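You operate a simulated robot arm through the tools that you are given. There is no shell and no other tool.

The job below is to be done with a simulated robot arm. You get a single attempt, and the scene is never put back.

Task
Put things in order on the top of the long bench. At the end: the blue round brush stands where the orange-handled camera cube stood; the teal job ticket stands on top of the white taped lens; the yellow cloth dabber stands where the blue round brush stood; the pink stubby lens stands where the yellow cloth dabber stood; the orange-handled camera cube is on the brown card box; whatever was shut is shut again. Leave all else as you found it, and nothing knocked over. Set down upright: orange-handled camera cube.

It is judged by the outcome, as a careful person would: the job done as asked, and still so three seconds after it is handed in. It fails if anything else is knocked over, pushed out of place, dropped, spilled or broken. Flat cloth is picked up by pressing the open fingertips on it (5 to 10 N) and closing them slowly along it; thin cloth reads only 2 to 8 mm in the jaws.

Robot
A 7-joint arm with a two-finger parallel gripper, fixed in place. Base frame: the origin is at the foot of the arm, x ahead of it, y to its left, z up; the work surface is at about z = 0. Lengths are in m, angles in rad, forces in N, time in s.
With the tool pointing down near the work surface it reaches from about 0.24 to 0.62 m from the base axis. Its first joint turns from -1.152 to 1.152 rad. Payload 2.6 kg.
The TCP is the grasp point between the finger pads, 0.03 m short of the fingertips. In the tool frame z runs along the fingers and y along their closing line. Largest opening 0.094 m; finger width 0.028, thickness 0.01; the body of the gripper, 0.05 by 0.096 m, starts 0.055 m behind the TCP.
Orientation is that of the tool frame in the base frame, as [roll, pitch, yaw] about the fixed x, y, z axes, in that order (R = Rz(yaw) Ry(pitch) Rx(roll)). With the fingers straight down and closing along the base's y, the tool's x points along the base's -x, its y along +y and its z along -z.

Tools
- The arm moves only by the tool step_arm. Its argument "rows" is a list of rows, each an object (a shift or turn left out is 0, a gripper value left out holds the last) with "travel": the shift along the tool's x, y, z in m, a list of three; "rotation": the turn, a rotation vector about the tool's x, y, z in rad, a list of three; "claw": the opening in per cent of the stroke, from 0 (shut) to 100 (fully open). In form: [{"travel": [tx, ty, tz], "rotation": [ax, ay, az], "claw": claw}, ...]. A call has 1 to 20 rows; each row shifts and turns the commanded pose from where the row before left it, along the tool's axes as they then stand. Rows are played at 5 a second. More than 0.05 m and 0.15 rad between two rows, or a gripper value outside its range, and nothing of the call is played. Where a pose cannot be reached the arm comes as near as it can. A force on the tool above 40 N (or 10 N above the force at the start of the call, whichever is more), or a blocked arm, ends the call early, and 0.2 s more pass. Each finger travels about 0.072 m/s and halts on what it meets, pressing with about 31 N; the grip force reading is that of the motor and also rises with nothing between the fingers. The clock runs only during rows and for 0.2 s after the last one: add rows that do not move to give the fingers time. It gives the time, the measured TCP pose, the force on the tool (base axes), the opening and the grip force at its end, in the units of the frame above (readings bear some noise), with the torque about the TCP (base axes, N m) and any sound that the robot's microphone picked up.
- Cameras (640 x 400 px; columns grow to the right, rows downward): "scene" is fixed at [0.0284, 0.4237, 0.5652]; the picture's right is [-0.84, -0.54, 0.00], its down [-0.31, 0.47, -0.83] and it looks along [0.45, -0.69, -0.56] (base axes); focal length 343 px, centre (320, 200). "wrist" rides on the gripper at [0.076, 0.014, -0.102] in the tool frame; the picture's right is [-0.18, 0.98, 0.00], its down [-0.75, -0.14, -0.64] and it looks along [-0.63, -0.12, 0.77] (tool axes); focal length 243 px, centre (320, 200). There is no depth. A picture from a camera that has moved, and an enlarged one, comes with that camera's place and axes in the base frame and with its lens.
- get_image(camera): a new picture of that camera. It takes no simulated time.
- enlarge(camera, box): a new picture of the part [left, top, right, bottom] of that camera's present view, enlarged. It takes no simulated time.
- sign_off(): hands the job in; it is judged then, once.

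Places have to be worked out from the pictures, the camera data and where the tool is seen. Open the gripper and draw the arm clear of the work before you hand the job in, unless the task says otherwise.

The tools are called as name(argument=value, ...) on one line, values as JSON. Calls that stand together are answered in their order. step_arm: Moves the arm, as the interface text tells. Its arguments: {"type":"object","properties":{"rows":{"type":"array","items":{"type":"object","properties":{"travel":{"type":"array","items":{"type":"number"}},"rotation":{"type":"array","items":{"type":"number"}},"claw":{"type":"number"}}}}},"required":["rows"]} The other tools are called the same way: get_image (camera) takes a picture; enlarge (camera, box) takes an enlarged picture of a part of a camera's view; sign_off () hands the job in.

At the start:

```text
time: 0.0
tcp_pos: [0.4255, -0.0355, 0.338]
ee_rot: [3.141, 0.001, 3.141]
ft_force: [-0.1, 0.6, -0.3]
torque: [-0.01, -0.02, 0.02]
opening: 0.0938
finger_force: 0.1
```

scene: 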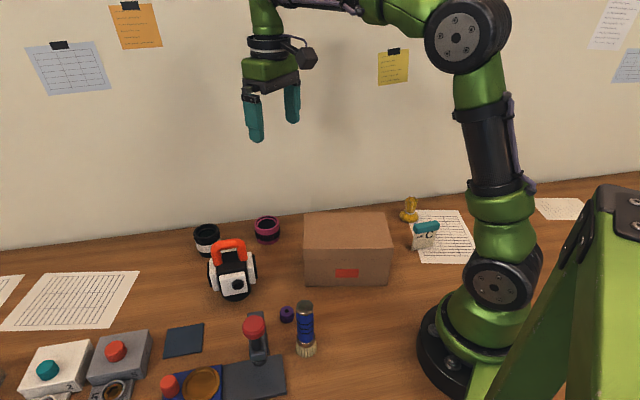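
wrist: 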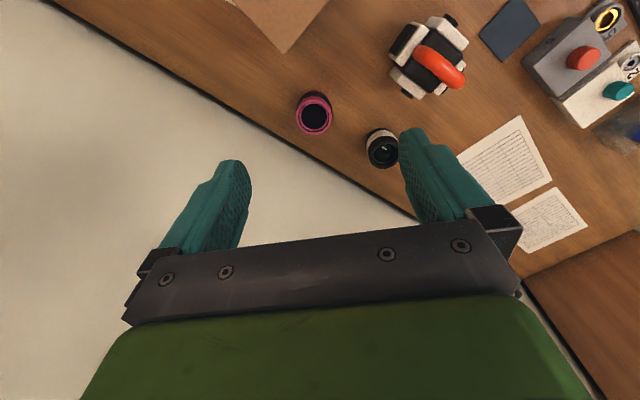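

I'll start by looking closely at the scene from the fixed camera in several enlarged parts, before any motion.

enlarge(camera="scene", box=[180, 190, 340, 310])

enlarge(camera="scene", box=[340, 180, 500, 300])

enlarge(camera="scene", box=[0, 300, 160, 400])

enlarge(camera="scene", box=[160, 290, 330, 400])

get_image(camera="wrist")

```text
3.33 times, centred on (260, 250) of scene
camera zoom: at [0.0284, 0.4237, 0.5652], right [-0.84, -0.54, 0.0], down [-0.31, 0.47, -0.83], along [0.45, -0.69, -0.56], focal length 1143 px, centre (520, 33)
```

zoom: 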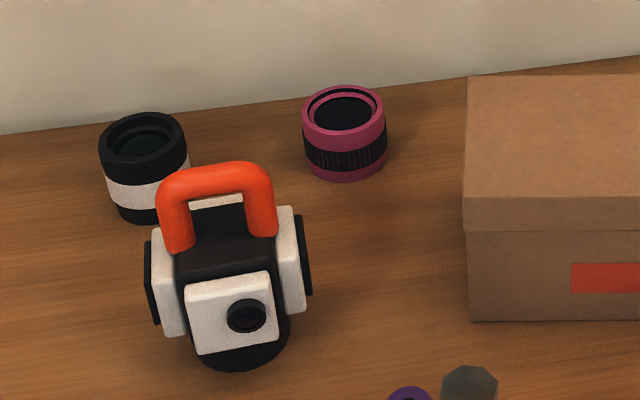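

```text
3.33 times, centred on (420, 240) of scene
camera zoom: at [0.0284, 0.4237, 0.5652], right [-0.84, -0.54, 0.0], down [-0.31, 0.47, -0.83], along [0.45, -0.69, -0.56], focal length 1143 px, centre (-13, 67)
```

zoom: 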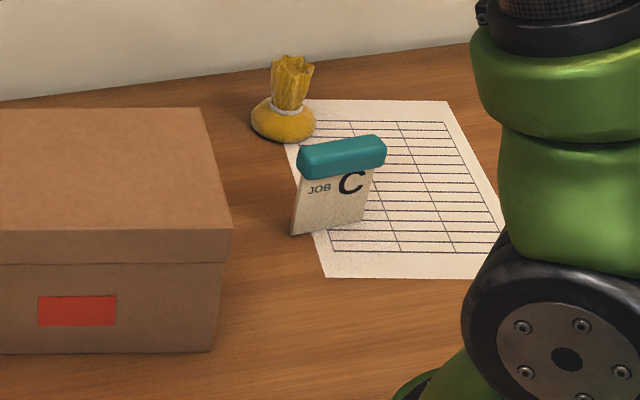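

```text
4.00 times, centred on (80, 350) of scene
camera zoom: at [0.0284, 0.4237, 0.5652], right [-0.84, -0.54, 0.0], down [-0.31, 0.47, -0.83], along [0.45, -0.69, -0.56], focal length 1372 px, centre (1280, -400)
```

zoom: 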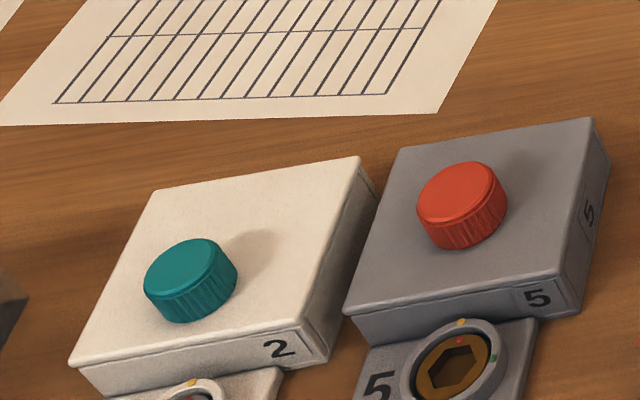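

```text
3.64 times, centred on (245, 345) of scene
camera zoom: at [0.0284, 0.4237, 0.5652], right [-0.84, -0.54, 0.0], down [-0.31, 0.47, -0.83], along [0.45, -0.69, -0.56], focal length 1247 px, centre (593, -327)
```

zoom: 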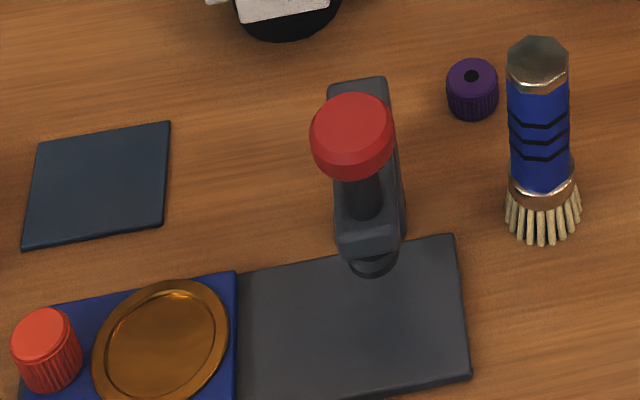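

```text
taken
camera wrist: at [0.3494, -0.0229, 0.4405], right [0.18, 0.98, 0.0], down [0.75, -0.14, 0.64], along [0.63, -0.12, -0.77], focal length 243 px, centre (320, 200)
```

wrist: 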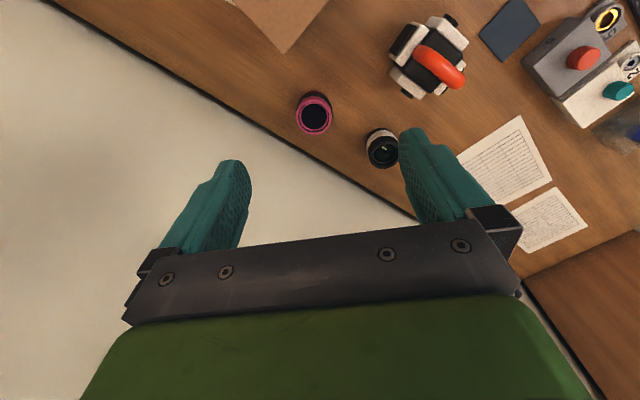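

The bench runs at about 45° to the base. I estimate the cube at (0.446, 0.108) with its handle bar along about 48°. The other rough positions are:
- Brush at (0.24, 0.14).
- Dabber at (0.23, -0.33).
- Pink lens at (0.50, -0.06).
- White lens at (0.59, 0.05).
- Ticket at (0.16, -0.24).
- Box top centre at (0.30, -0.09).

I'll move above the cube while staying high, turn the tool by 45°, and look down.

step_arm(rows=[{"travel": [-0.004, 0.035, 0], "claw": 100}, {"travel": [-0.004, 0.035, 0]}, {"travel": [-0.004, 0.035, 0]}, {"travel": [-0.003, 0.035, 0]}, {"rotation": [0, 0, -0.131]}, {"rotation": [0, 0, -0.131]}, {"rotation": [0, 0, -0.131]}, {"rotation": [0, 0, -0.131]}, {"rotation": [0, 0, -0.131]}, {"rotation": [0, 0, -0.13]}, {}])

get_image(camera="wrist")

get_image(camera="scene")

```text
time: 2.4
tcp_pos: [0.4407, 0.1038, 0.3392]
ee_rot: [-3.14, -0.001, -2.356]
ft_force: [-0.4, 0.2, 0.7]
torque: [0.0, 0.01, 0.02]
opening: 0.0941
finger_force: 0.0
```

```text
taken
camera wrist: at [0.3763, 0.0589, 0.4409], right [-0.57, 0.82, 0.0], down [0.63, 0.43, 0.64], along [0.53, 0.36, -0.77], focal length 243 px, centre (320, 200)
```

wrist: 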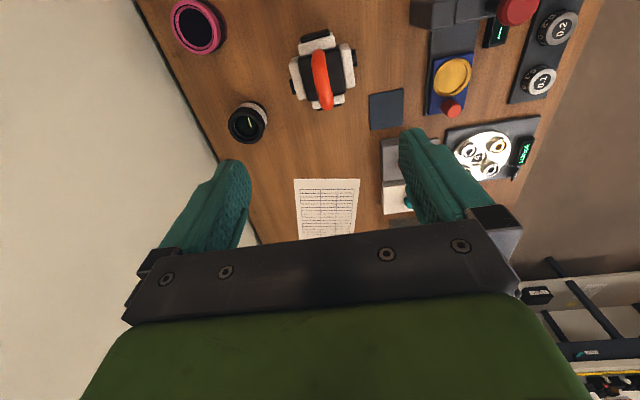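

```text
taken
```

scene: 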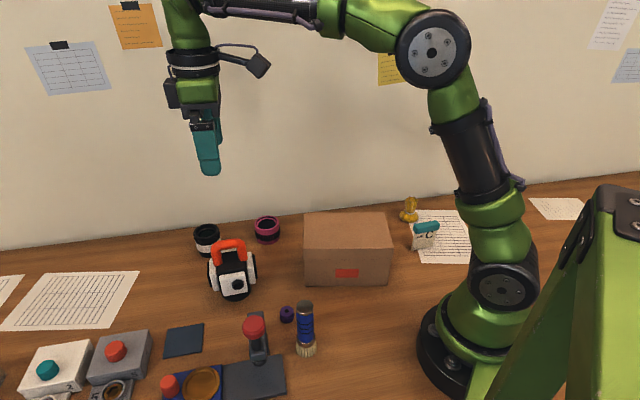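

The cube sits right below the tool, with its handle roughly along the tool's x axis. I'll enlarge the view to measure the handle and the two lenses precisely.

enlarge(camera="wrist", box=[260, 10, 380, 130])

enlarge(camera="wrist", box=[150, 0, 290, 150])

enlarge(camera="wrist", box=[370, 0, 600, 220])

```text
3.33 times, centred on (320, 70) of wrist
camera zoom: at [0.3763, 0.0589, 0.4409], right [-0.57, 0.82, 0.0], down [0.63, 0.43, 0.64], along [0.53, 0.36, -0.77], focal length 809 px, centre (320, 633)
```

zoom: 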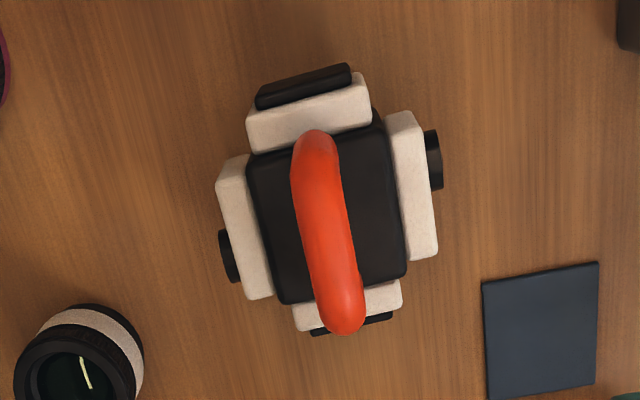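

```text
2.67 times, centred on (220, 75) of wrist
camera zoom: at [0.3763, 0.0589, 0.4409], right [-0.57, 0.82, 0.0], down [0.63, 0.43, 0.64], along [0.53, 0.36, -0.77], focal length 647 px, centre (587, 533)
```

zoom: 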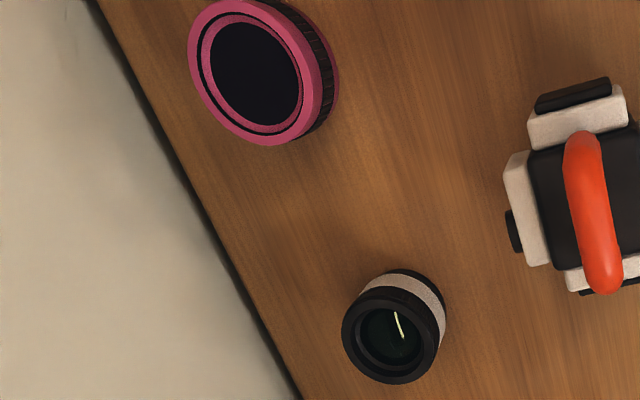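

```text
1.82 times, centred on (485, 110) of wrist
camera zoom: at [0.3763, 0.0589, 0.4409], right [-0.57, 0.82, 0.0], down [0.63, 0.43, 0.64], along [0.53, 0.36, -0.77], focal length 441 px, centre (20, 364)
```

zoom: 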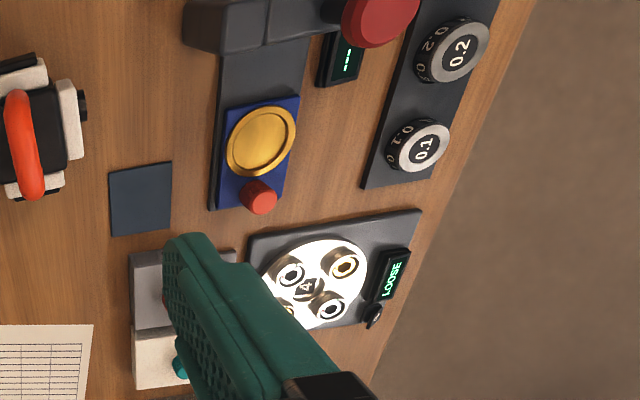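

The handle lines up with the tool's x axis to within a degree, and its centre is near (0.437, 0.104) at a height of about 0.12. I'll shift 3 mm along tool y, descend to z≈0.20 and look again.

step_arm(rows=[{"travel": [0, 0.003, 0.035], "claw": 70}, {"travel": [0, 0, 0.035]}, {"travel": [0, 0, 0.035]}, {"travel": [0, 0, 0.034]}, {}])

get_image(camera="wrist")

enlarge(camera="scene", box=[160, 130, 320, 310])

```text
time: 3.6
tcp_pos: [0.4368, 0.1088, 0.1995]
ee_rot: [-3.141, 0.001, -2.356]
ft_force: [0.1, 0.0, 0.3]
torque: [0.04, -0.02, -0.03]
opening: 0.0656
finger_force: 0.0
```

```text
taken
camera wrist: at [0.3736, 0.0622, 0.3013], right [-0.56, 0.83, 0.0], down [0.63, 0.43, 0.64], along [0.53, 0.36, -0.77], focal length 243 px, centre (320, 200)
```

wrist: 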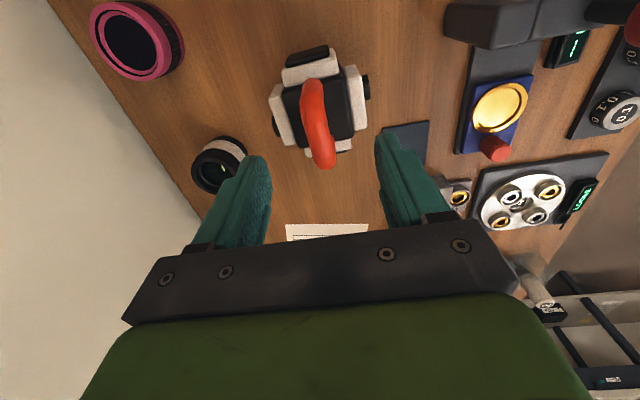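

```text
2.22 times, centred on (240, 220) of scene
camera zoom: at [0.0284, 0.4237, 0.5652], right [-0.84, -0.54, 0.0], down [-0.31, 0.47, -0.83], along [0.45, -0.69, -0.56], focal length 762 px, centre (498, 156)
```

zoom: 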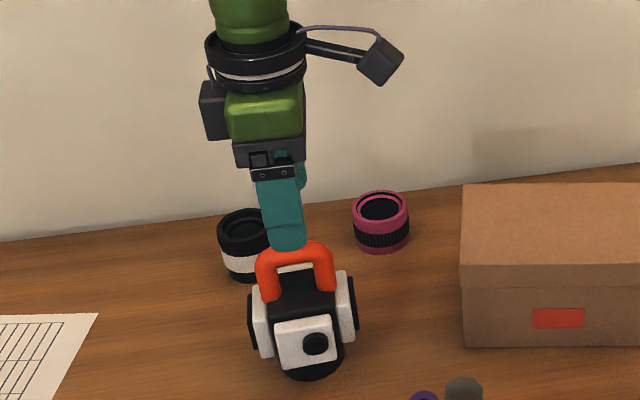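

The handle bar is about 2–3 mm toward tool −y and a few mm toward tool +x. I'll correct that, descend to a TCP height of about 0.128 (fingertips just above the cube body), and stop before closing.

step_arm(rows=[{"travel": [0.004, -0.003, 0.02]}, {"travel": [0, 0, 0.02]}, {"travel": [0, 0, 0.015]}, {"travel": [0, 0, 0.01]}, {}])

get_image(camera="wrist")

enlarge(camera="scene", box=[180, 170, 300, 310])

```text
time: 4.8
tcp_pos: [0.4385, 0.1025, 0.1331]
ee_rot: [3.141, 0.002, -2.356]
ft_force: [0.0, 0.3, 0.0]
torque: [0.03, -0.02, 0.01]
opening: 0.0658
finger_force: 0.0
```

```text
taken
camera wrist: at [0.3743, 0.0566, 0.2356], right [-0.56, 0.83, 0.0], down [0.63, 0.43, 0.64], along [0.53, 0.36, -0.77], focal length 243 px, centre (320, 200)
```

wrist: 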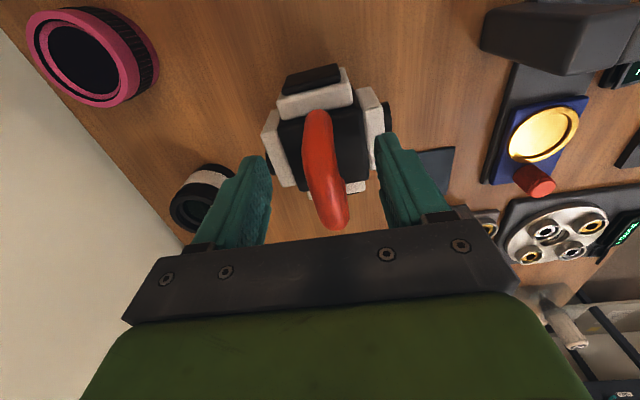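

```text
2.86 times, centred on (240, 240) of scene
camera zoom: at [0.0284, 0.4237, 0.5652], right [-0.84, -0.54, 0.0], down [-0.31, 0.47, -0.83], along [0.45, -0.69, -0.56], focal length 980 px, centre (549, 86)
```

zoom: 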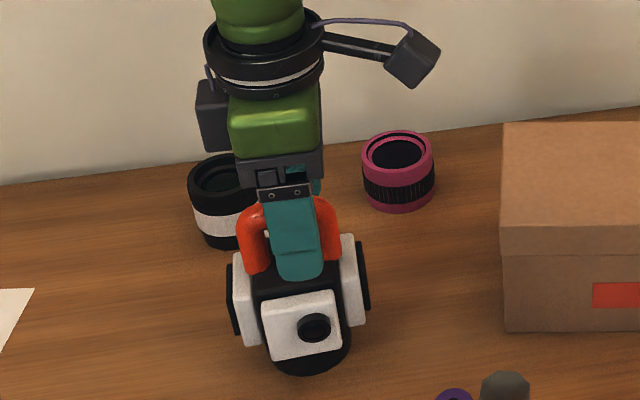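

The handle is centred along x and about 3–4 mm toward tool +y. The fingertips are still above the body, so I'll nudge, lower 5 mm and close on the bar.

step_arm(rows=[{"travel": [0.002, 0.003, 0.005]}, {}, {"claw": 50}, {"claw": 35}, {"claw": 20}, {"claw": 8}, {"claw": 4}, {}, {}])

get_image(camera="wrist")

enlarge(camera="scene", box=[180, 170, 300, 310])

```text
time: 6.8
tcp_pos: [0.4342, 0.1015, 0.1282]
ee_rot: [3.141, 0.0, -2.355]
ft_force: [2.8, -0.8, 2.1]
torque: [-0.01, -0.02, -0.02]
opening: 0.0221
finger_force: 31.1
```

```text
taken
camera wrist: at [0.3703, 0.057, 0.2306], right [-0.56, 0.83, 0.0], down [0.63, 0.43, 0.64], along [0.53, 0.36, -0.77], focal length 243 px, centre (320, 200)
```

wrist: 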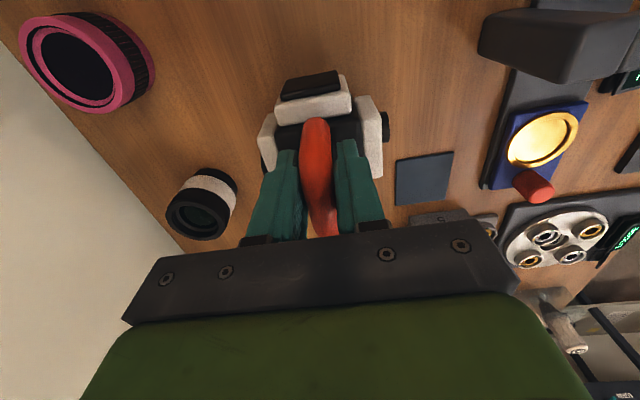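

```text
2.86 times, centred on (240, 240) of scene
camera zoom: at [0.0284, 0.4236, 0.5652], right [-0.84, -0.54, 0.0], down [-0.31, 0.47, -0.83], along [0.45, -0.69, -0.56], focal length 980 px, centre (549, 86)
```

zoom: 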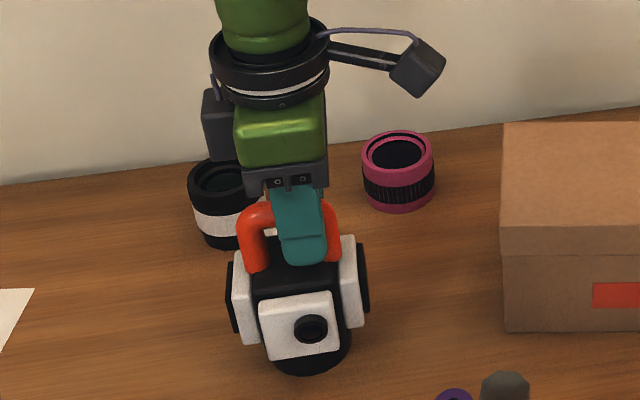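

The handle is gripped (opening 0.022, force 31 N). I'll lift slowly and check that it holds.

step_arm(rows=[{"travel": [0, 0, -0.01]}, {"travel": [0, 0, -0.015]}, {"travel": [0, 0, -0.02]}, {"travel": [0, 0, -0.025]}, {"travel": [0, 0, -0.03]}, {"travel": [0, 0, -0.03]}, {"travel": [0, 0, -0.02]}, {}])

get_image(camera="scene")

get_image(camera="wrist")

```text
time: 8.6
tcp_pos: [0.4347, 0.1012, 0.2799]
ee_rot: [3.141, -0.001, -2.356]
ft_force: [-0.9, 0.0, -5.4]
torque: [-0.02, 0.09, 0.03]
opening: 0.0217
finger_force: 30.4
```

```text
taken
```

scene: 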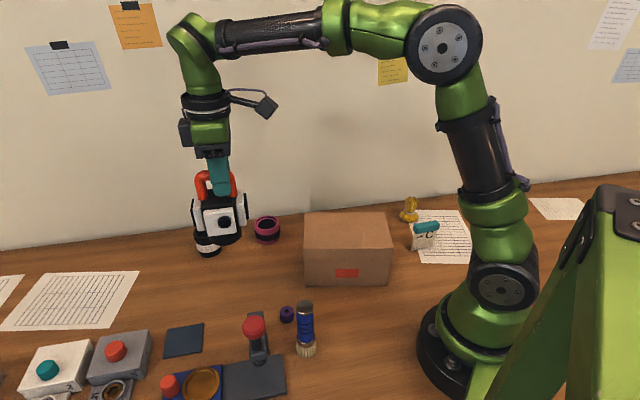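

```text
taken
camera wrist: at [0.3702, 0.0566, 0.3822], right [-0.56, 0.83, 0.0], down [0.63, 0.43, 0.64], along [0.53, 0.36, -0.77], focal length 243 px, centre (320, 200)
```

wrist: 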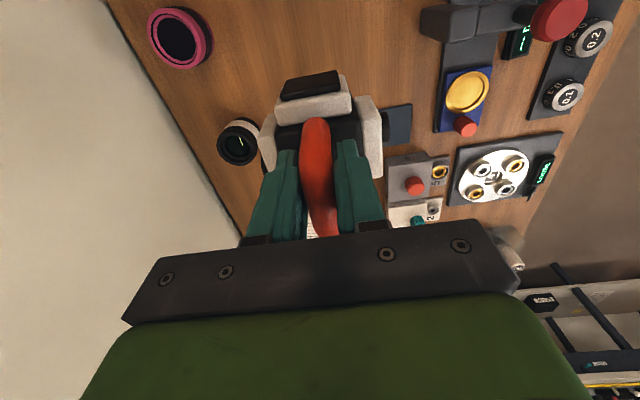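

The cube hangs upright, weighing about 5.4 N. I'll carry it toward the box centre at (0.298, -0.091), keeping the base well above the box top.

step_arm(rows=[{"travel": [0.02, -0.003, 0]}, {"travel": [0.033, -0.006, 0]}, {"travel": [0.035, -0.006, 0]}, {"travel": [0.035, -0.006, 0]}, {"travel": [0.035, -0.006, 0]}, {"travel": [0.033, -0.006, 0]}, {"travel": [0.025, -0.004, 0]}, {"travel": [0.0165, -0.002, 0]}, {}, {}])

get_image(camera="scene")

get_image(camera="wrist")

```text
time: 10.8
tcp_pos: [0.2966, -0.0908, 0.2793]
ee_rot: [-3.141, -0.002, -2.356]
ft_force: [-0.2, -0.2, -5.2]
torque: [-0.04, 0.04, -0.01]
opening: 0.0221
finger_force: 30.9
```

```text
taken
```

scene: 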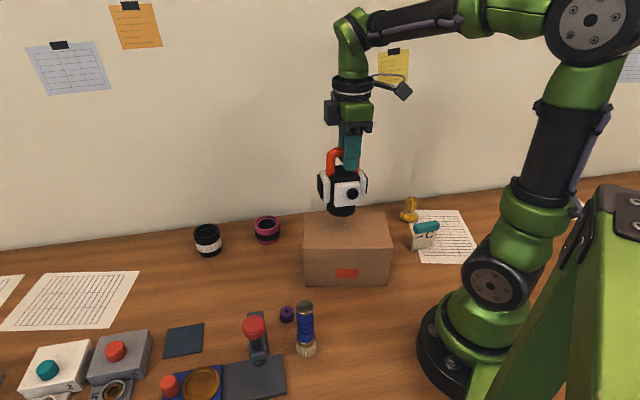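

```text
taken
camera wrist: at [0.2341, -0.1354, 0.381], right [-0.56, 0.83, 0.0], down [0.63, 0.43, 0.64], along [0.53, 0.36, -0.77], focal length 243 px, centre (320, 200)
```

wrist: 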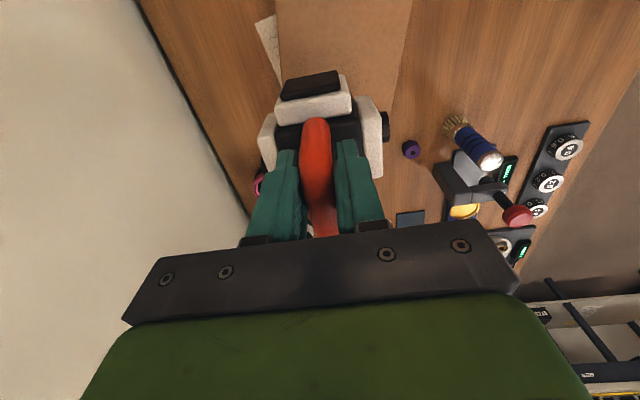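

The cube base is over the middle of the box top. I'll lower gently to just above the lid and check.

step_arm(rows=[{"travel": [0, 0, 0.02]}, {"travel": [0, 0, 0.02]}, {"travel": [0, 0, 0.012]}, {}, {}])

enlarge(camera="scene", box=[270, 130, 430, 300])

```text
time: 12.0
tcp_pos: [0.2981, -0.0913, 0.2281]
ee_rot: [-3.137, 0.003, -2.357]
ft_force: [5.9, 1.0, 23.7]
torque: [0.18, -0.15, 0.06]
opening: 0.0221
finger_force: 31.0
```

```text
2.35 times, centred on (350, 215) of scene
camera zoom: at [0.0283, 0.4237, 0.5652], right [-0.84, -0.54, 0.0], down [-0.31, 0.47, -0.83], along [0.45, -0.69, -0.56], focal length 807 px, centre (249, 165)
```

zoom: 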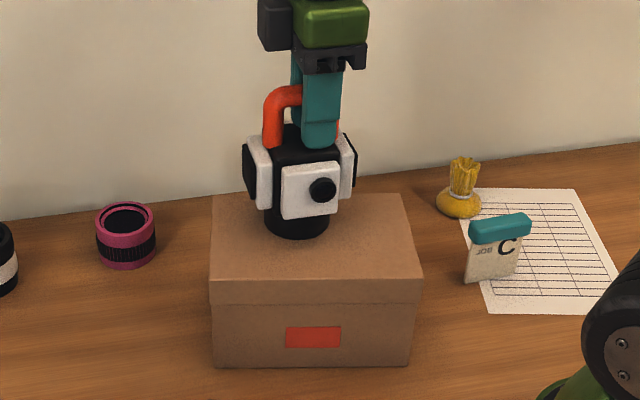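

Contact was already made: +24 N, so the lid top is at about 0.10. The base sits fully on the lid, so I'll ease up a millimetre at a time to unload before releasing.

step_arm(rows=[{"travel": [0, 0, -0.0015]}, {}, {}])

```text
time: 12.8
tcp_pos: [0.2984, -0.0928, 0.2293]
ee_rot: [3.14, -0.001, -2.356]
ft_force: [5.4, 0.9, 6.9]
torque: [0.29, -0.39, -0.11]
opening: 0.0221
finger_force: 30.9
```

The force is down to 7 N. I'll ease up another half millimetre, then open the fingers gradually.

step_arm(rows=[{"travel": [0, 0, -0.0005]}, {}, {"claw": 26}, {"claw": 32}, {"claw": 45}, {"claw": 60}, {}, {}])

enlarge(camera="scene", box=[270, 130, 430, 300])

get_image(camera="wrist")

```text
time: 14.6
tcp_pos: [0.2977, -0.0922, 0.2279]
ee_rot: [-3.141, 0.0, -2.356]
ft_force: [1.0, 0.0, 0.3]
torque: [0.01, -0.01, 0.0]
opening: 0.0563
finger_force: 0.1
```

```text
2.35 times, centred on (350, 215) of scene
camera zoom: at [0.0284, 0.4237, 0.5652], right [-0.84, -0.54, 0.0], down [-0.31, 0.47, -0.83], along [0.45, -0.69, -0.56], focal length 807 px, centre (249, 165)
```

zoom: 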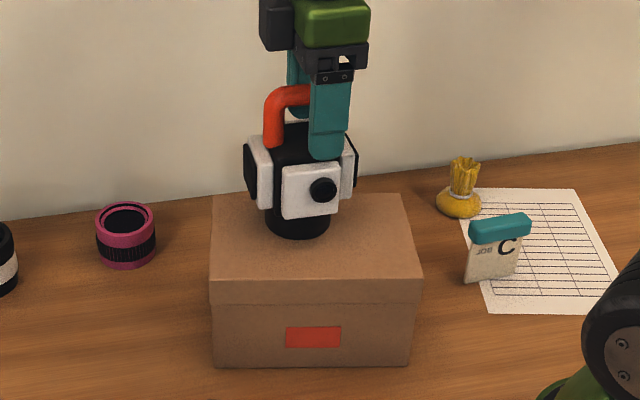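

```text
taken
camera wrist: at [0.2339, -0.1362, 0.3313], right [-0.56, 0.83, 0.0], down [0.63, 0.43, 0.64], along [0.53, 0.36, -0.77], focal length 243 px, centre (320, 200)
```

wrist: 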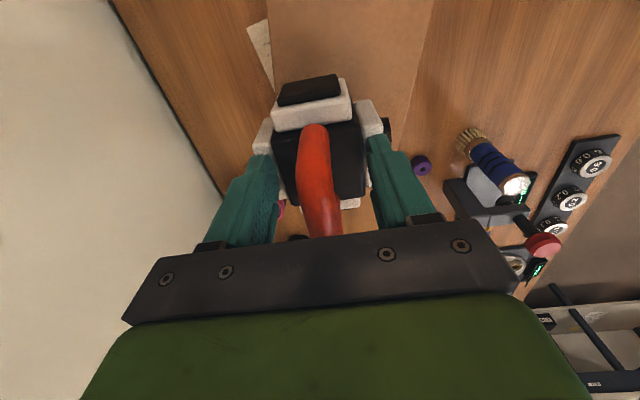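

The cube stands firmly on the lid. I'll rise clear of the handle, then move high over the brush at about (0.24, 0.138) and look.

step_arm(rows=[{"travel": [0, 0, -0.02]}, {"travel": [0, 0, -0.03]}, {"travel": [0, 0, -0.03]}, {"travel": [0, 0, -0.022]}, {"travel": [-0.0205, 0.034, 0]}, {"travel": [-0.0205, 0.034, 0]}, {"travel": [-0.0205, 0.034, 0]}, {"travel": [-0.0205, 0.034, 0]}, {"travel": [-0.0205, 0.034, 0]}, {"travel": [-0.0205, 0.034, 0]}, {}, {}])

get_image(camera="scene")

get_image(camera="wrist")

```text
time: 17.2
tcp_pos: [0.2399, 0.1412, 0.3323]
ee_rot: [-3.142, 0.0, -2.356]
ft_force: [-1.0, 0.1, -0.4]
torque: [-0.06, 0.01, 0.01]
opening: 0.0567
finger_force: 0.1
```

```text
taken
```

scene: 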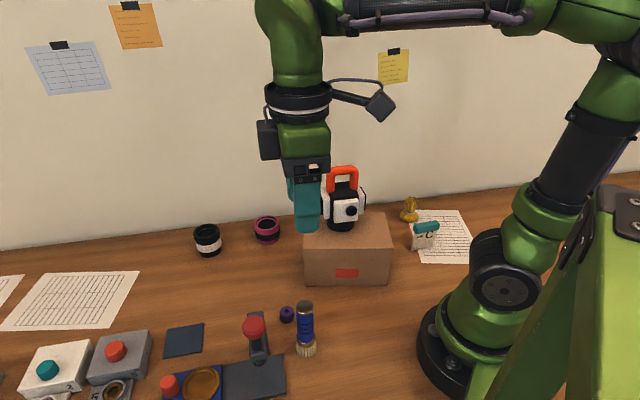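

```text
taken
camera wrist: at [0.1754, 0.0958, 0.4328], right [-0.56, 0.83, 0.0], down [0.63, 0.43, 0.64], along [0.53, 0.36, -0.77], focal length 243 px, centre (320, 200)
```

wrist: 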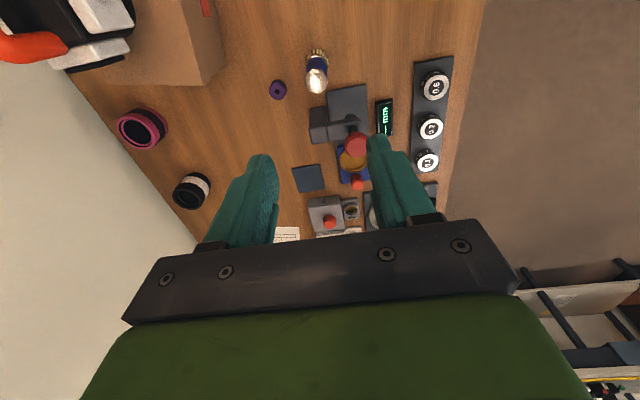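

The brush is nearly straight below the tool. I'll enlarge to measure its top and bristles.

enlarge(camera="wrist", box=[260, 30, 400, 160])

```text
3.08 times, centred on (330, 95) of wrist
camera zoom: at [0.1754, 0.0958, 0.4328], right [-0.56, 0.83, 0.0], down [0.63, 0.43, 0.64], along [0.53, 0.36, -0.77], focal length 746 px, centre (289, 523)
```

zoom: 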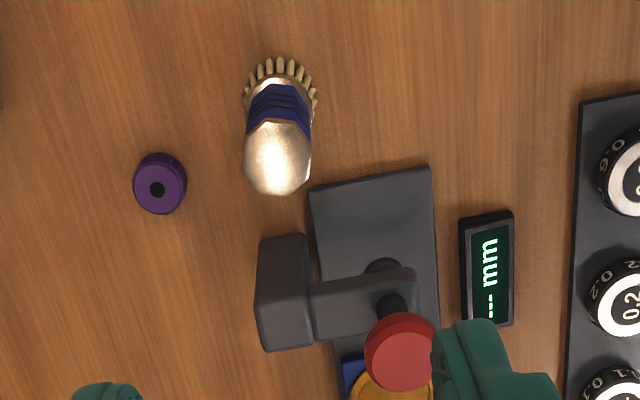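

The brush axis is at about (0.243, 0.137), 5 mm toward tool −y. I'll correct, descend to z≈0.19 with a wider opening, and check alignment.

step_arm(rows=[{"travel": [0.001, -0.005, 0.02], "claw": 75}, {"travel": [0, 0, 0.035]}, {"travel": [0, 0, 0.035]}, {"travel": [0, 0, 0.035]}, {"travel": [0, 0, 0.015]}, {}, {}])

get_image(camera="wrist")

get_image(camera="scene")

```text
time: 18.8
tcp_pos: [0.243, 0.1366, 0.1894]
ee_rot: [-3.141, -0.002, -2.356]
ft_force: [-0.2, 0.5, 0.1]
torque: [0.0, -0.03, -0.03]
opening: 0.0706
finger_force: 0.2
```

```text
taken
camera wrist: at [0.1806, 0.0912, 0.2935], right [-0.56, 0.83, 0.0], down [0.63, 0.43, 0.64], along [0.53, 0.36, -0.77], focal length 243 px, centre (320, 200)
```

wrist: 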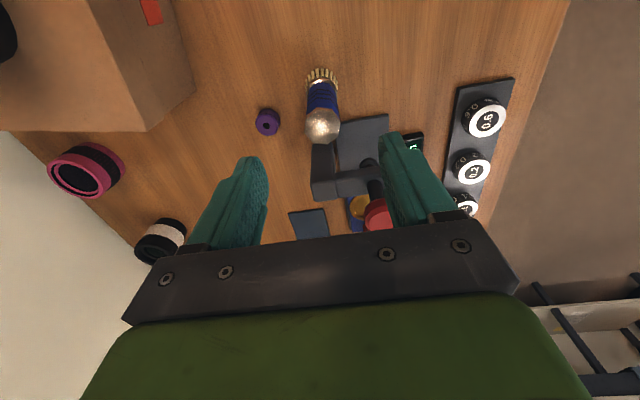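

```text
taken
```

scene: 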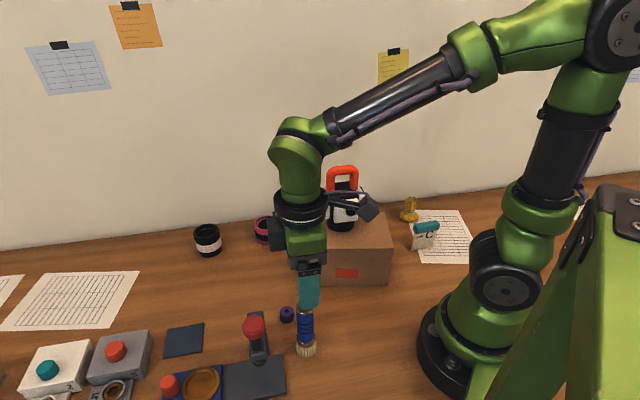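

Alignment with the brush is good, and the lever's red knob is well clear of the gripper (about 9 cm toward tool −x). I'll descend to z≈0.085 so the pads sit on the blue handle.

step_arm(rows=[{"travel": [0, 0, 0.03]}, {"travel": [0, 0, 0.03]}, {"travel": [0, 0, 0.025]}, {"travel": [0, 0, 0.019]}, {}, {}])

get_image(camera="wrist")

enlarge(camera="scene", box=[230, 250, 370, 380])

```text
time: 20.2
tcp_pos: [0.2438, 0.1376, 0.0871]
ee_rot: [3.141, 0.0, -2.357]
ft_force: [0.1, -0.4, 1.1]
torque: [0.03, 0.0, 0.0]
opening: 0.0704
finger_force: 0.1
```

```text
taken
camera wrist: at [0.1791, 0.0922, 0.19], right [-0.56, 0.83, 0.0], down [0.63, 0.43, 0.64], along [0.53, 0.36, -0.77], focal length 243 px, centre (320, 200)
```

wrist: 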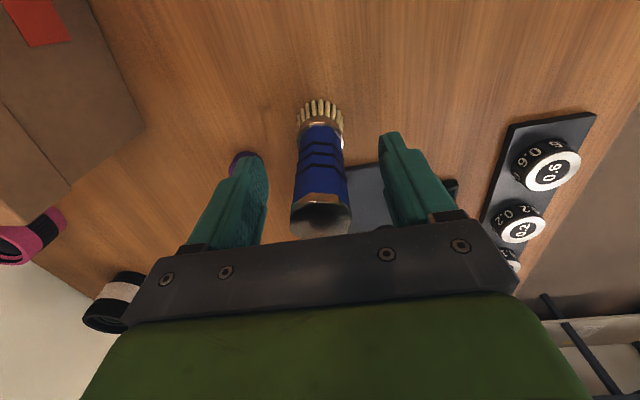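

```text
3.08 times, centred on (300, 315) of scene
camera zoom: at [0.0284, 0.4237, 0.5652], right [-0.84, -0.54, 0.0], down [-0.31, 0.47, -0.83], along [0.45, -0.69, -0.56], focal length 1055 px, centre (382, -154)
```

zoom: 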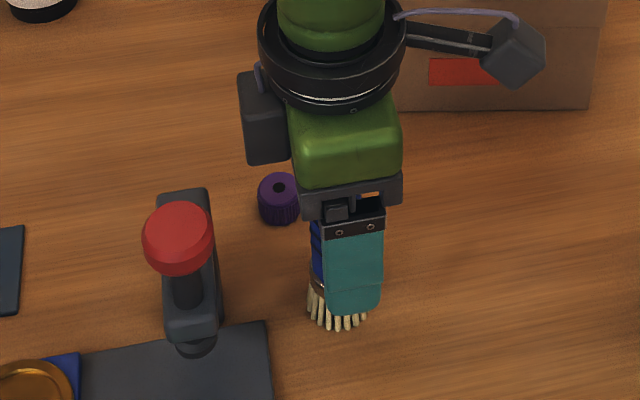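

The brush is centred between the fingers. Closing now.

step_arm(rows=[{"claw": 55}, {"claw": 40}, {"claw": 28}, {"claw": 20}, {"claw": 12}, {}, {}])

get_image(camera="wrist")

```text
time: 21.8
tcp_pos: [0.2424, 0.1385, 0.0873]
ee_rot: [3.141, -0.001, -2.355]
ft_force: [0.0, 1.0, 1.0]
torque: [-0.02, 0.02, 0.0]
opening: 0.0275
finger_force: 30.8
```

```text
taken
camera wrist: at [0.1791, 0.0922, 0.1901], right [-0.56, 0.83, 0.0], down [0.63, 0.43, 0.64], along [0.53, 0.36, -0.77], focal length 243 px, centre (320, 200)
```

wrist: 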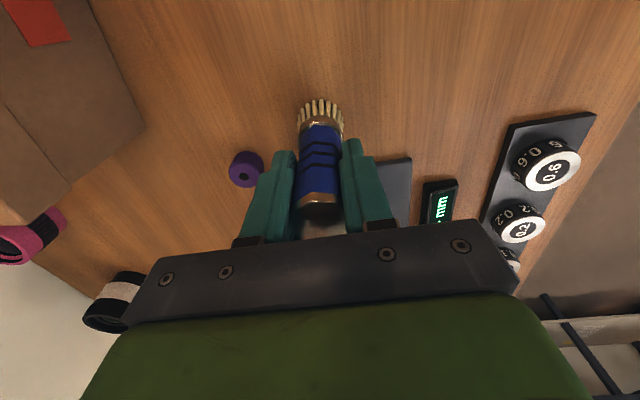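

The brush is held (opening 0.0275 m, TCP z 0.087 with the brush on the bench). I'll lift straight up, check it, and move toward the cube's old spot at about (0.441, 0.106).

step_arm(rows=[{"travel": [0, 0, -0.01]}, {"travel": [0, 0, -0.02]}, {"travel": [0, 0, -0.03]}, {"travel": [0, 0, -0.035]}, {"travel": [0, 0, -0.035]}, {"travel": [0, 0, -0.03]}, {"travel": [-0.012, -0.017, 0]}, {"travel": [-0.0235, -0.0325, 0]}, {"travel": [-0.0235, -0.0325, 0]}, {"travel": [-0.0235, -0.0325, 0]}, {"travel": [-0.0235, -0.0325, 0]}, {"travel": [-0.0114, -0.0156, 0]}, {}, {}])

get_image(camera="wrist")

get_image(camera="scene")

```text
time: 24.8
tcp_pos: [0.4412, 0.1034, 0.2467]
ee_rot: [3.14, -0.002, -2.357]
ft_force: [-0.5, 0.8, -0.6]
torque: [0.01, -0.02, 0.0]
opening: 0.0271
finger_force: 31.3
```

```text
taken
camera wrist: at [0.3779, 0.0592, 0.3484], right [-0.56, 0.83, 0.0], down [0.63, 0.43, 0.64], along [0.53, 0.36, -0.77], focal length 243 px, centre (320, 200)
```

wrist: 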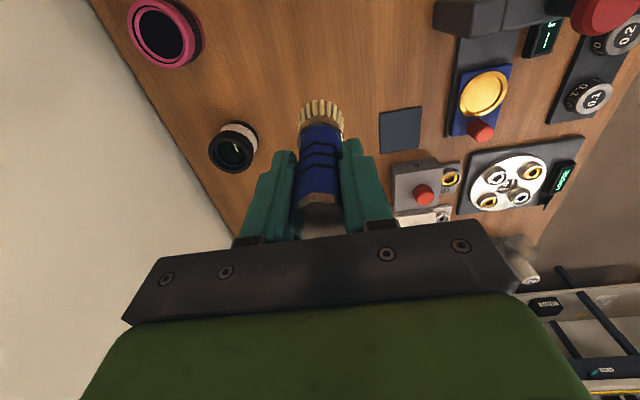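

```text
taken
```

scene: 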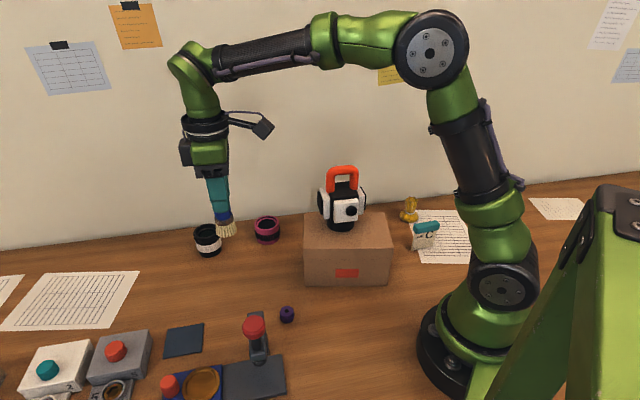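

The brush hangs straight. I'll lower it toward the bench and stop about 1 cm above to check the spot.

step_arm(rows=[{"travel": [0, 0.001, 0.03]}, {"travel": [0, 0.001, 0.035]}, {"travel": [0, 0, 0.035]}, {"travel": [0, 0, 0.03]}, {"travel": [0, 0, 0.02]}, {}, {}])

enlarge(camera="scene", box=[180, 170, 300, 310])

get_image(camera="wrist")

```text
time: 26.4
tcp_pos: [0.4391, 0.1051, 0.0974]
ee_rot: [3.141, 0.001, -2.356]
ft_force: [-1.1, 0.3, -1.0]
torque: [0.04, 0.03, 0.0]
opening: 0.0273
finger_force: 30.7
```

```text
2.86 times, centred on (240, 240) of scene
camera zoom: at [0.0284, 0.4237, 0.5652], right [-0.84, -0.54, 0.0], down [-0.31, 0.47, -0.83], along [0.45, -0.69, -0.56], focal length 980 px, centre (549, 86)
```

zoom: 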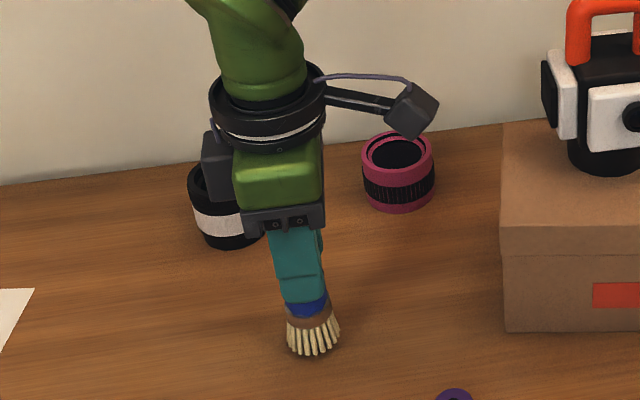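

```text
taken
camera wrist: at [0.3749, 0.0612, 0.1989], right [-0.56, 0.83, 0.0], down [0.63, 0.43, 0.64], along [0.53, 0.36, -0.77], focal length 243 px, centre (320, 200)
```

wrist: 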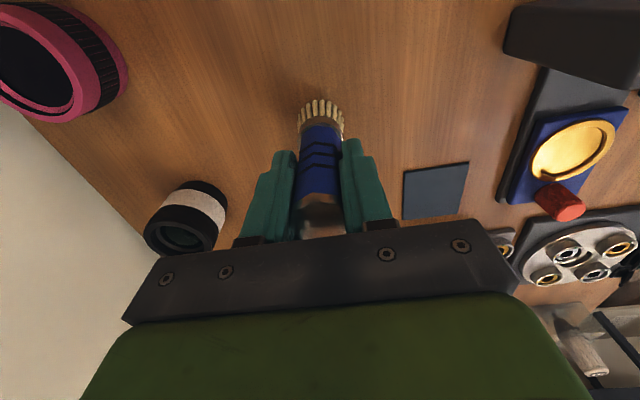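

Compared with where the cube's disc showed in this same view, the brush would land about 5 mm short. I'll nudge it that way and lower to contact.

step_arm(rows=[{"travel": [-0.003, -0.004, 0.002]}, {"travel": [0, 0, 0.005]}, {"travel": [0, 0, 0.002]}, {}, {}])

```text
time: 27.6
tcp_pos: [0.4443, 0.1068, 0.087]
ee_rot: [-3.141, 0.0, -2.356]
ft_force: [-0.3, 0.1, -0.8]
torque: [-0.01, -0.01, -0.01]
opening: 0.0269
finger_force: 30.8
```

step_arm(rows=[{"travel": [0, 0, 0.001]}, {}, {}])

```text
time: 28.4
tcp_pos: [0.4448, 0.105, 0.0873]
ee_rot: [3.14, 0.002, -2.357]
ft_force: [-5.2, -0.7, 18.2]
torque: [-0.05, 0.51, 0.01]
opening: 0.0272
finger_force: 31.6
```

The bristles are in contact (18 N). I'll relieve most of the load, then open slowly.

step_arm(rows=[{"travel": [0, 0, -0.0008]}, {}, {"claw": 30}, {"claw": 34}, {"claw": 45}, {"claw": 60}, {"claw": 75}, {}])

get_image(camera="wrist")

enlarge(camera="scene", box=[180, 170, 300, 310])

```text
time: 30.2
tcp_pos: [0.4454, 0.1053, 0.0884]
ee_rot: [-3.141, 0.0, -2.358]
ft_force: [-0.2, -0.3, -0.3]
torque: [0.0, 0.0, 0.03]
opening: 0.0706
finger_force: 0.2
```

```text
taken
camera wrist: at [0.3805, 0.0602, 0.1901], right [-0.56, 0.83, 0.0], down [0.63, 0.43, 0.64], along [0.53, 0.36, -0.77], focal length 243 px, centre (320, 200)
```

wrist: 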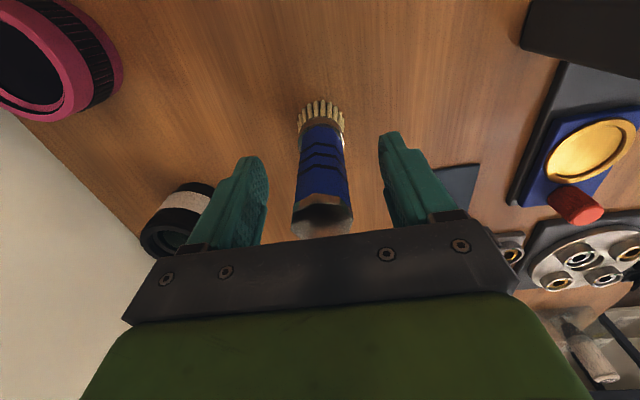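

```text
2.86 times, centred on (240, 240) of scene
camera zoom: at [0.0284, 0.4237, 0.5652], right [-0.84, -0.54, 0.0], down [-0.31, 0.47, -0.83], along [0.45, -0.69, -0.56], focal length 980 px, centre (549, 86)
```

zoom: 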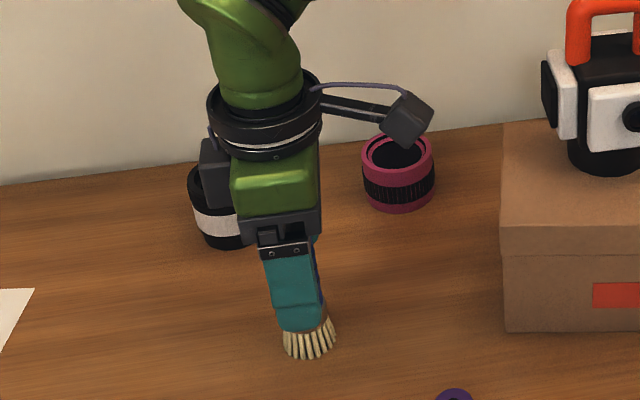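

The brush stands exactly where the cube's base was. I'll rise high and travel toward the yellow dabber near (0.229, -0.33), with fingertips well above the cube on the box.

step_arm(rows=[{"travel": [0, 0, -0.02]}, {"travel": [0, 0, -0.035]}, {"travel": [0, 0, -0.04]}, {"travel": [0, 0, -0.04]}, {"travel": [0, 0, -0.04]}, {"travel": [0, 0, -0.04]}, {"travel": [0, 0, -0.03]}, {}])

step_arm(rows=[{"travel": [0.0384, -0.0129, 0]}, {"travel": [0.0384, -0.0129, 0]}, {"travel": [0.0384, -0.0129, 0]}, {"travel": [0.0384, -0.0129, 0]}, {"travel": [0.0384, -0.0129, 0]}, {"travel": [0.0384, -0.0129, 0]}, {"travel": [0.0384, -0.0129, 0]}, {"travel": [0.0384, -0.0129, 0]}, {"travel": [0.0384, -0.0129, 0]}, {"travel": [0.0384, -0.0129, 0]}, {}, {}])

get_image(camera="wrist")

get_image(camera="scene")

```text
time: 32.0
tcp_pos: [0.4444, 0.1035, 0.3319]
ee_rot: [3.141, 0.0, -2.357]
ft_force: [-0.4, 0.0, 0.8]
torque: [0.04, -0.02, 0.01]
opening: 0.0704
finger_force: 0.0
```

```text
time: 34.6
tcp_pos: [0.2616, -0.2576, 0.3317]
ee_rot: [3.141, 0.0, -2.358]
ft_force: [0.3, -0.2, 0.8]
torque: [0.0, 0.0, -0.01]
opening: 0.0704
finger_force: 0.0
```

```text
taken
camera wrist: at [0.1989, -0.3024, 0.4339], right [-0.56, 0.83, 0.0], down [0.63, 0.43, 0.64], along [0.53, 0.36, -0.77], focal length 243 px, centre (320, 200)
```

wrist: 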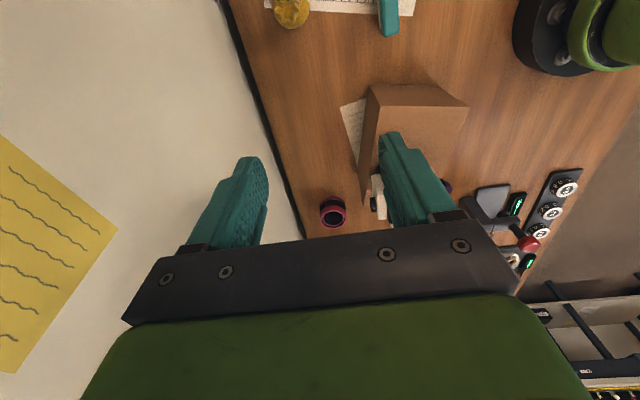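

```text
taken
```

scene: 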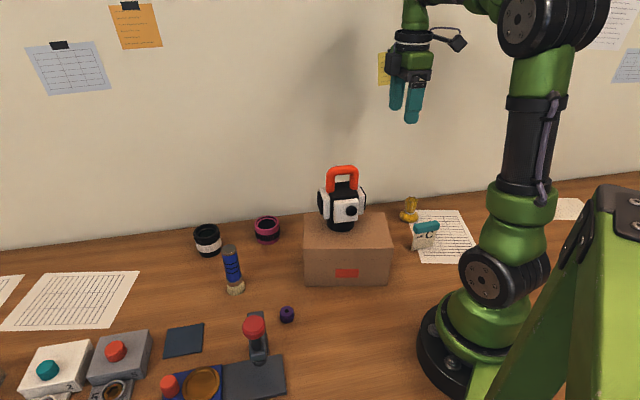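

The dabber is at about (0.232, -0.324), with the ticket beside it. I'll move above the dabber and come down to z≈0.22 for a clear look at both.

step_arm(rows=[{"travel": [0.035, -0.013, 0]}, {"travel": [0.0343, -0.0125, 0]}, {}, {"travel": [0, 0, 0.035]}, {"travel": [0, 0, 0.035]}, {"travel": [0, 0, 0.035]}, {}, {}])

get_image(camera="wrist")

get_image(camera="scene")

```text
time: 36.4
tcp_pos: [0.2325, -0.3224, 0.2284]
ee_rot: [-3.141, -0.001, -2.357]
ft_force: [0.4, 0.1, -0.3]
torque: [0.0, 0.0, -0.02]
opening: 0.0706
finger_force: 0.1
```

```text
taken
camera wrist: at [0.1684, -0.3678, 0.331], right [-0.56, 0.83, 0.0], down [0.63, 0.43, 0.64], along [0.53, 0.36, -0.77], focal length 243 px, centre (320, 200)
```

wrist: 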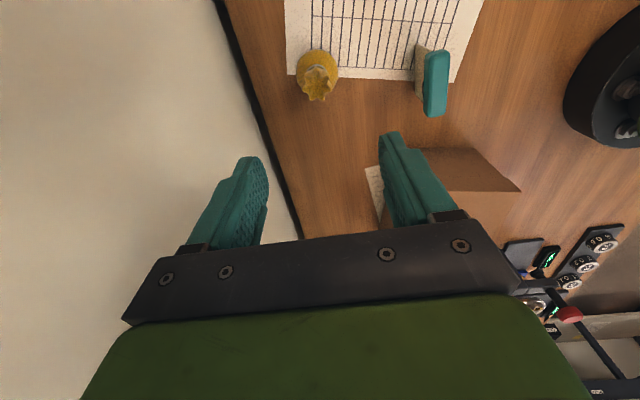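

```text
taken
```

scene: 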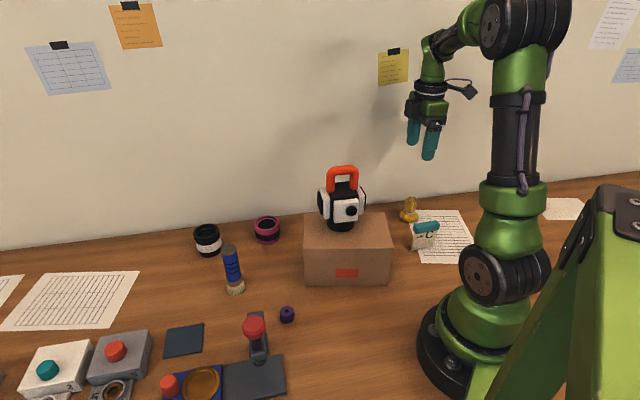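

enlarge(camera="wrist", box=[270, 20, 390, 130])

enlarge(camera="wrist", box=[380, 20, 480, 130])

```text
3.64 times, centred on (330, 75) of wrist
camera zoom: at [0.1684, -0.3678, 0.331], right [-0.56, 0.83, 0.0], down [0.63, 0.43, 0.64], along [0.53, 0.36, -0.77], focal length 882 px, centre (284, 654)
```

zoom: 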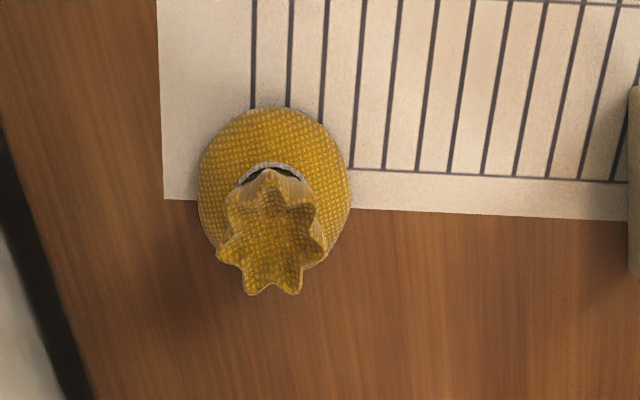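

```text
3.64 times, centred on (430, 75) of wrist
camera zoom: at [0.1684, -0.3678, 0.331], right [-0.56, 0.83, 0.0], down [0.63, 0.43, 0.64], along [0.53, 0.36, -0.77], focal length 882 px, centre (-80, 654)
```

zoom: 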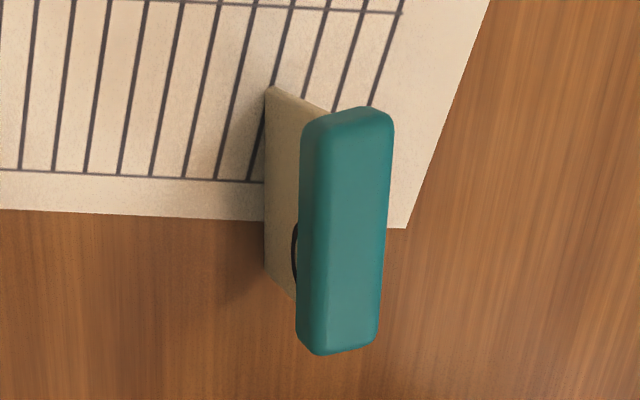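

The dabber axis is at (0.226, -0.332): a ball about 5 cm wide with a narrower tuft on top (z≈0.04–0.067). I'll grip the tuft. First I'll align and descend partway to check.

step_arm(rows=[{"travel": [0.011, -0.002, 0.01], "claw": 66}, {"travel": [0, 0, 0.035]}, {"travel": [0, 0, 0.035]}, {"travel": [0, 0, 0.03]}, {}, {}])

get_image(camera="wrist")

enlarge(camera="scene", box=[370, 120, 490, 270])

```text
time: 37.8
tcp_pos: [0.2264, -0.3338, 0.1178]
ee_rot: [-3.141, 0.0, -2.355]
ft_force: [0.1, -0.8, -0.1]
torque: [0.03, 0.0, 0.0]
opening: 0.0621
finger_force: 0.2
```

```text
taken
camera wrist: at [0.1626, -0.3787, 0.2207], right [-0.56, 0.83, 0.0], down [0.63, 0.43, 0.64], along [0.53, 0.36, -0.77], focal length 243 px, centre (320, 200)
```

wrist: 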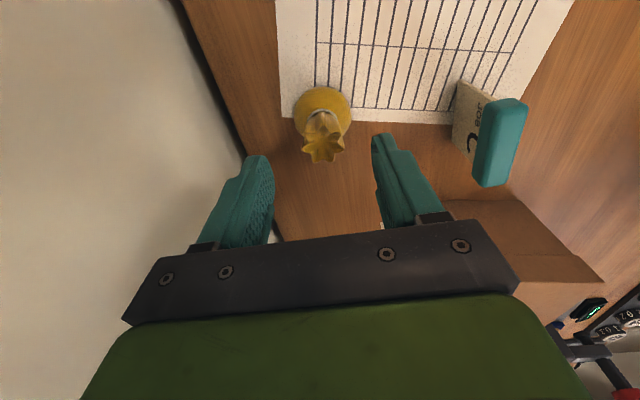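

```text
2.67 times, centred on (430, 195) of scene
camera zoom: at [0.0284, 0.4236, 0.5652], right [-0.84, -0.54, 0.0], down [-0.31, 0.47, -0.83], along [0.45, -0.69, -0.56], focal length 915 px, centre (27, 213)
```

zoom: 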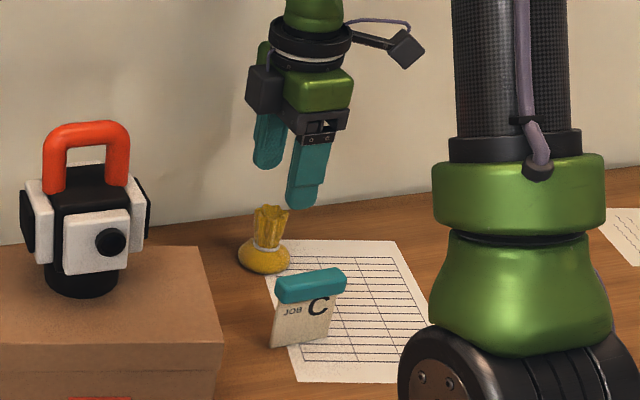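

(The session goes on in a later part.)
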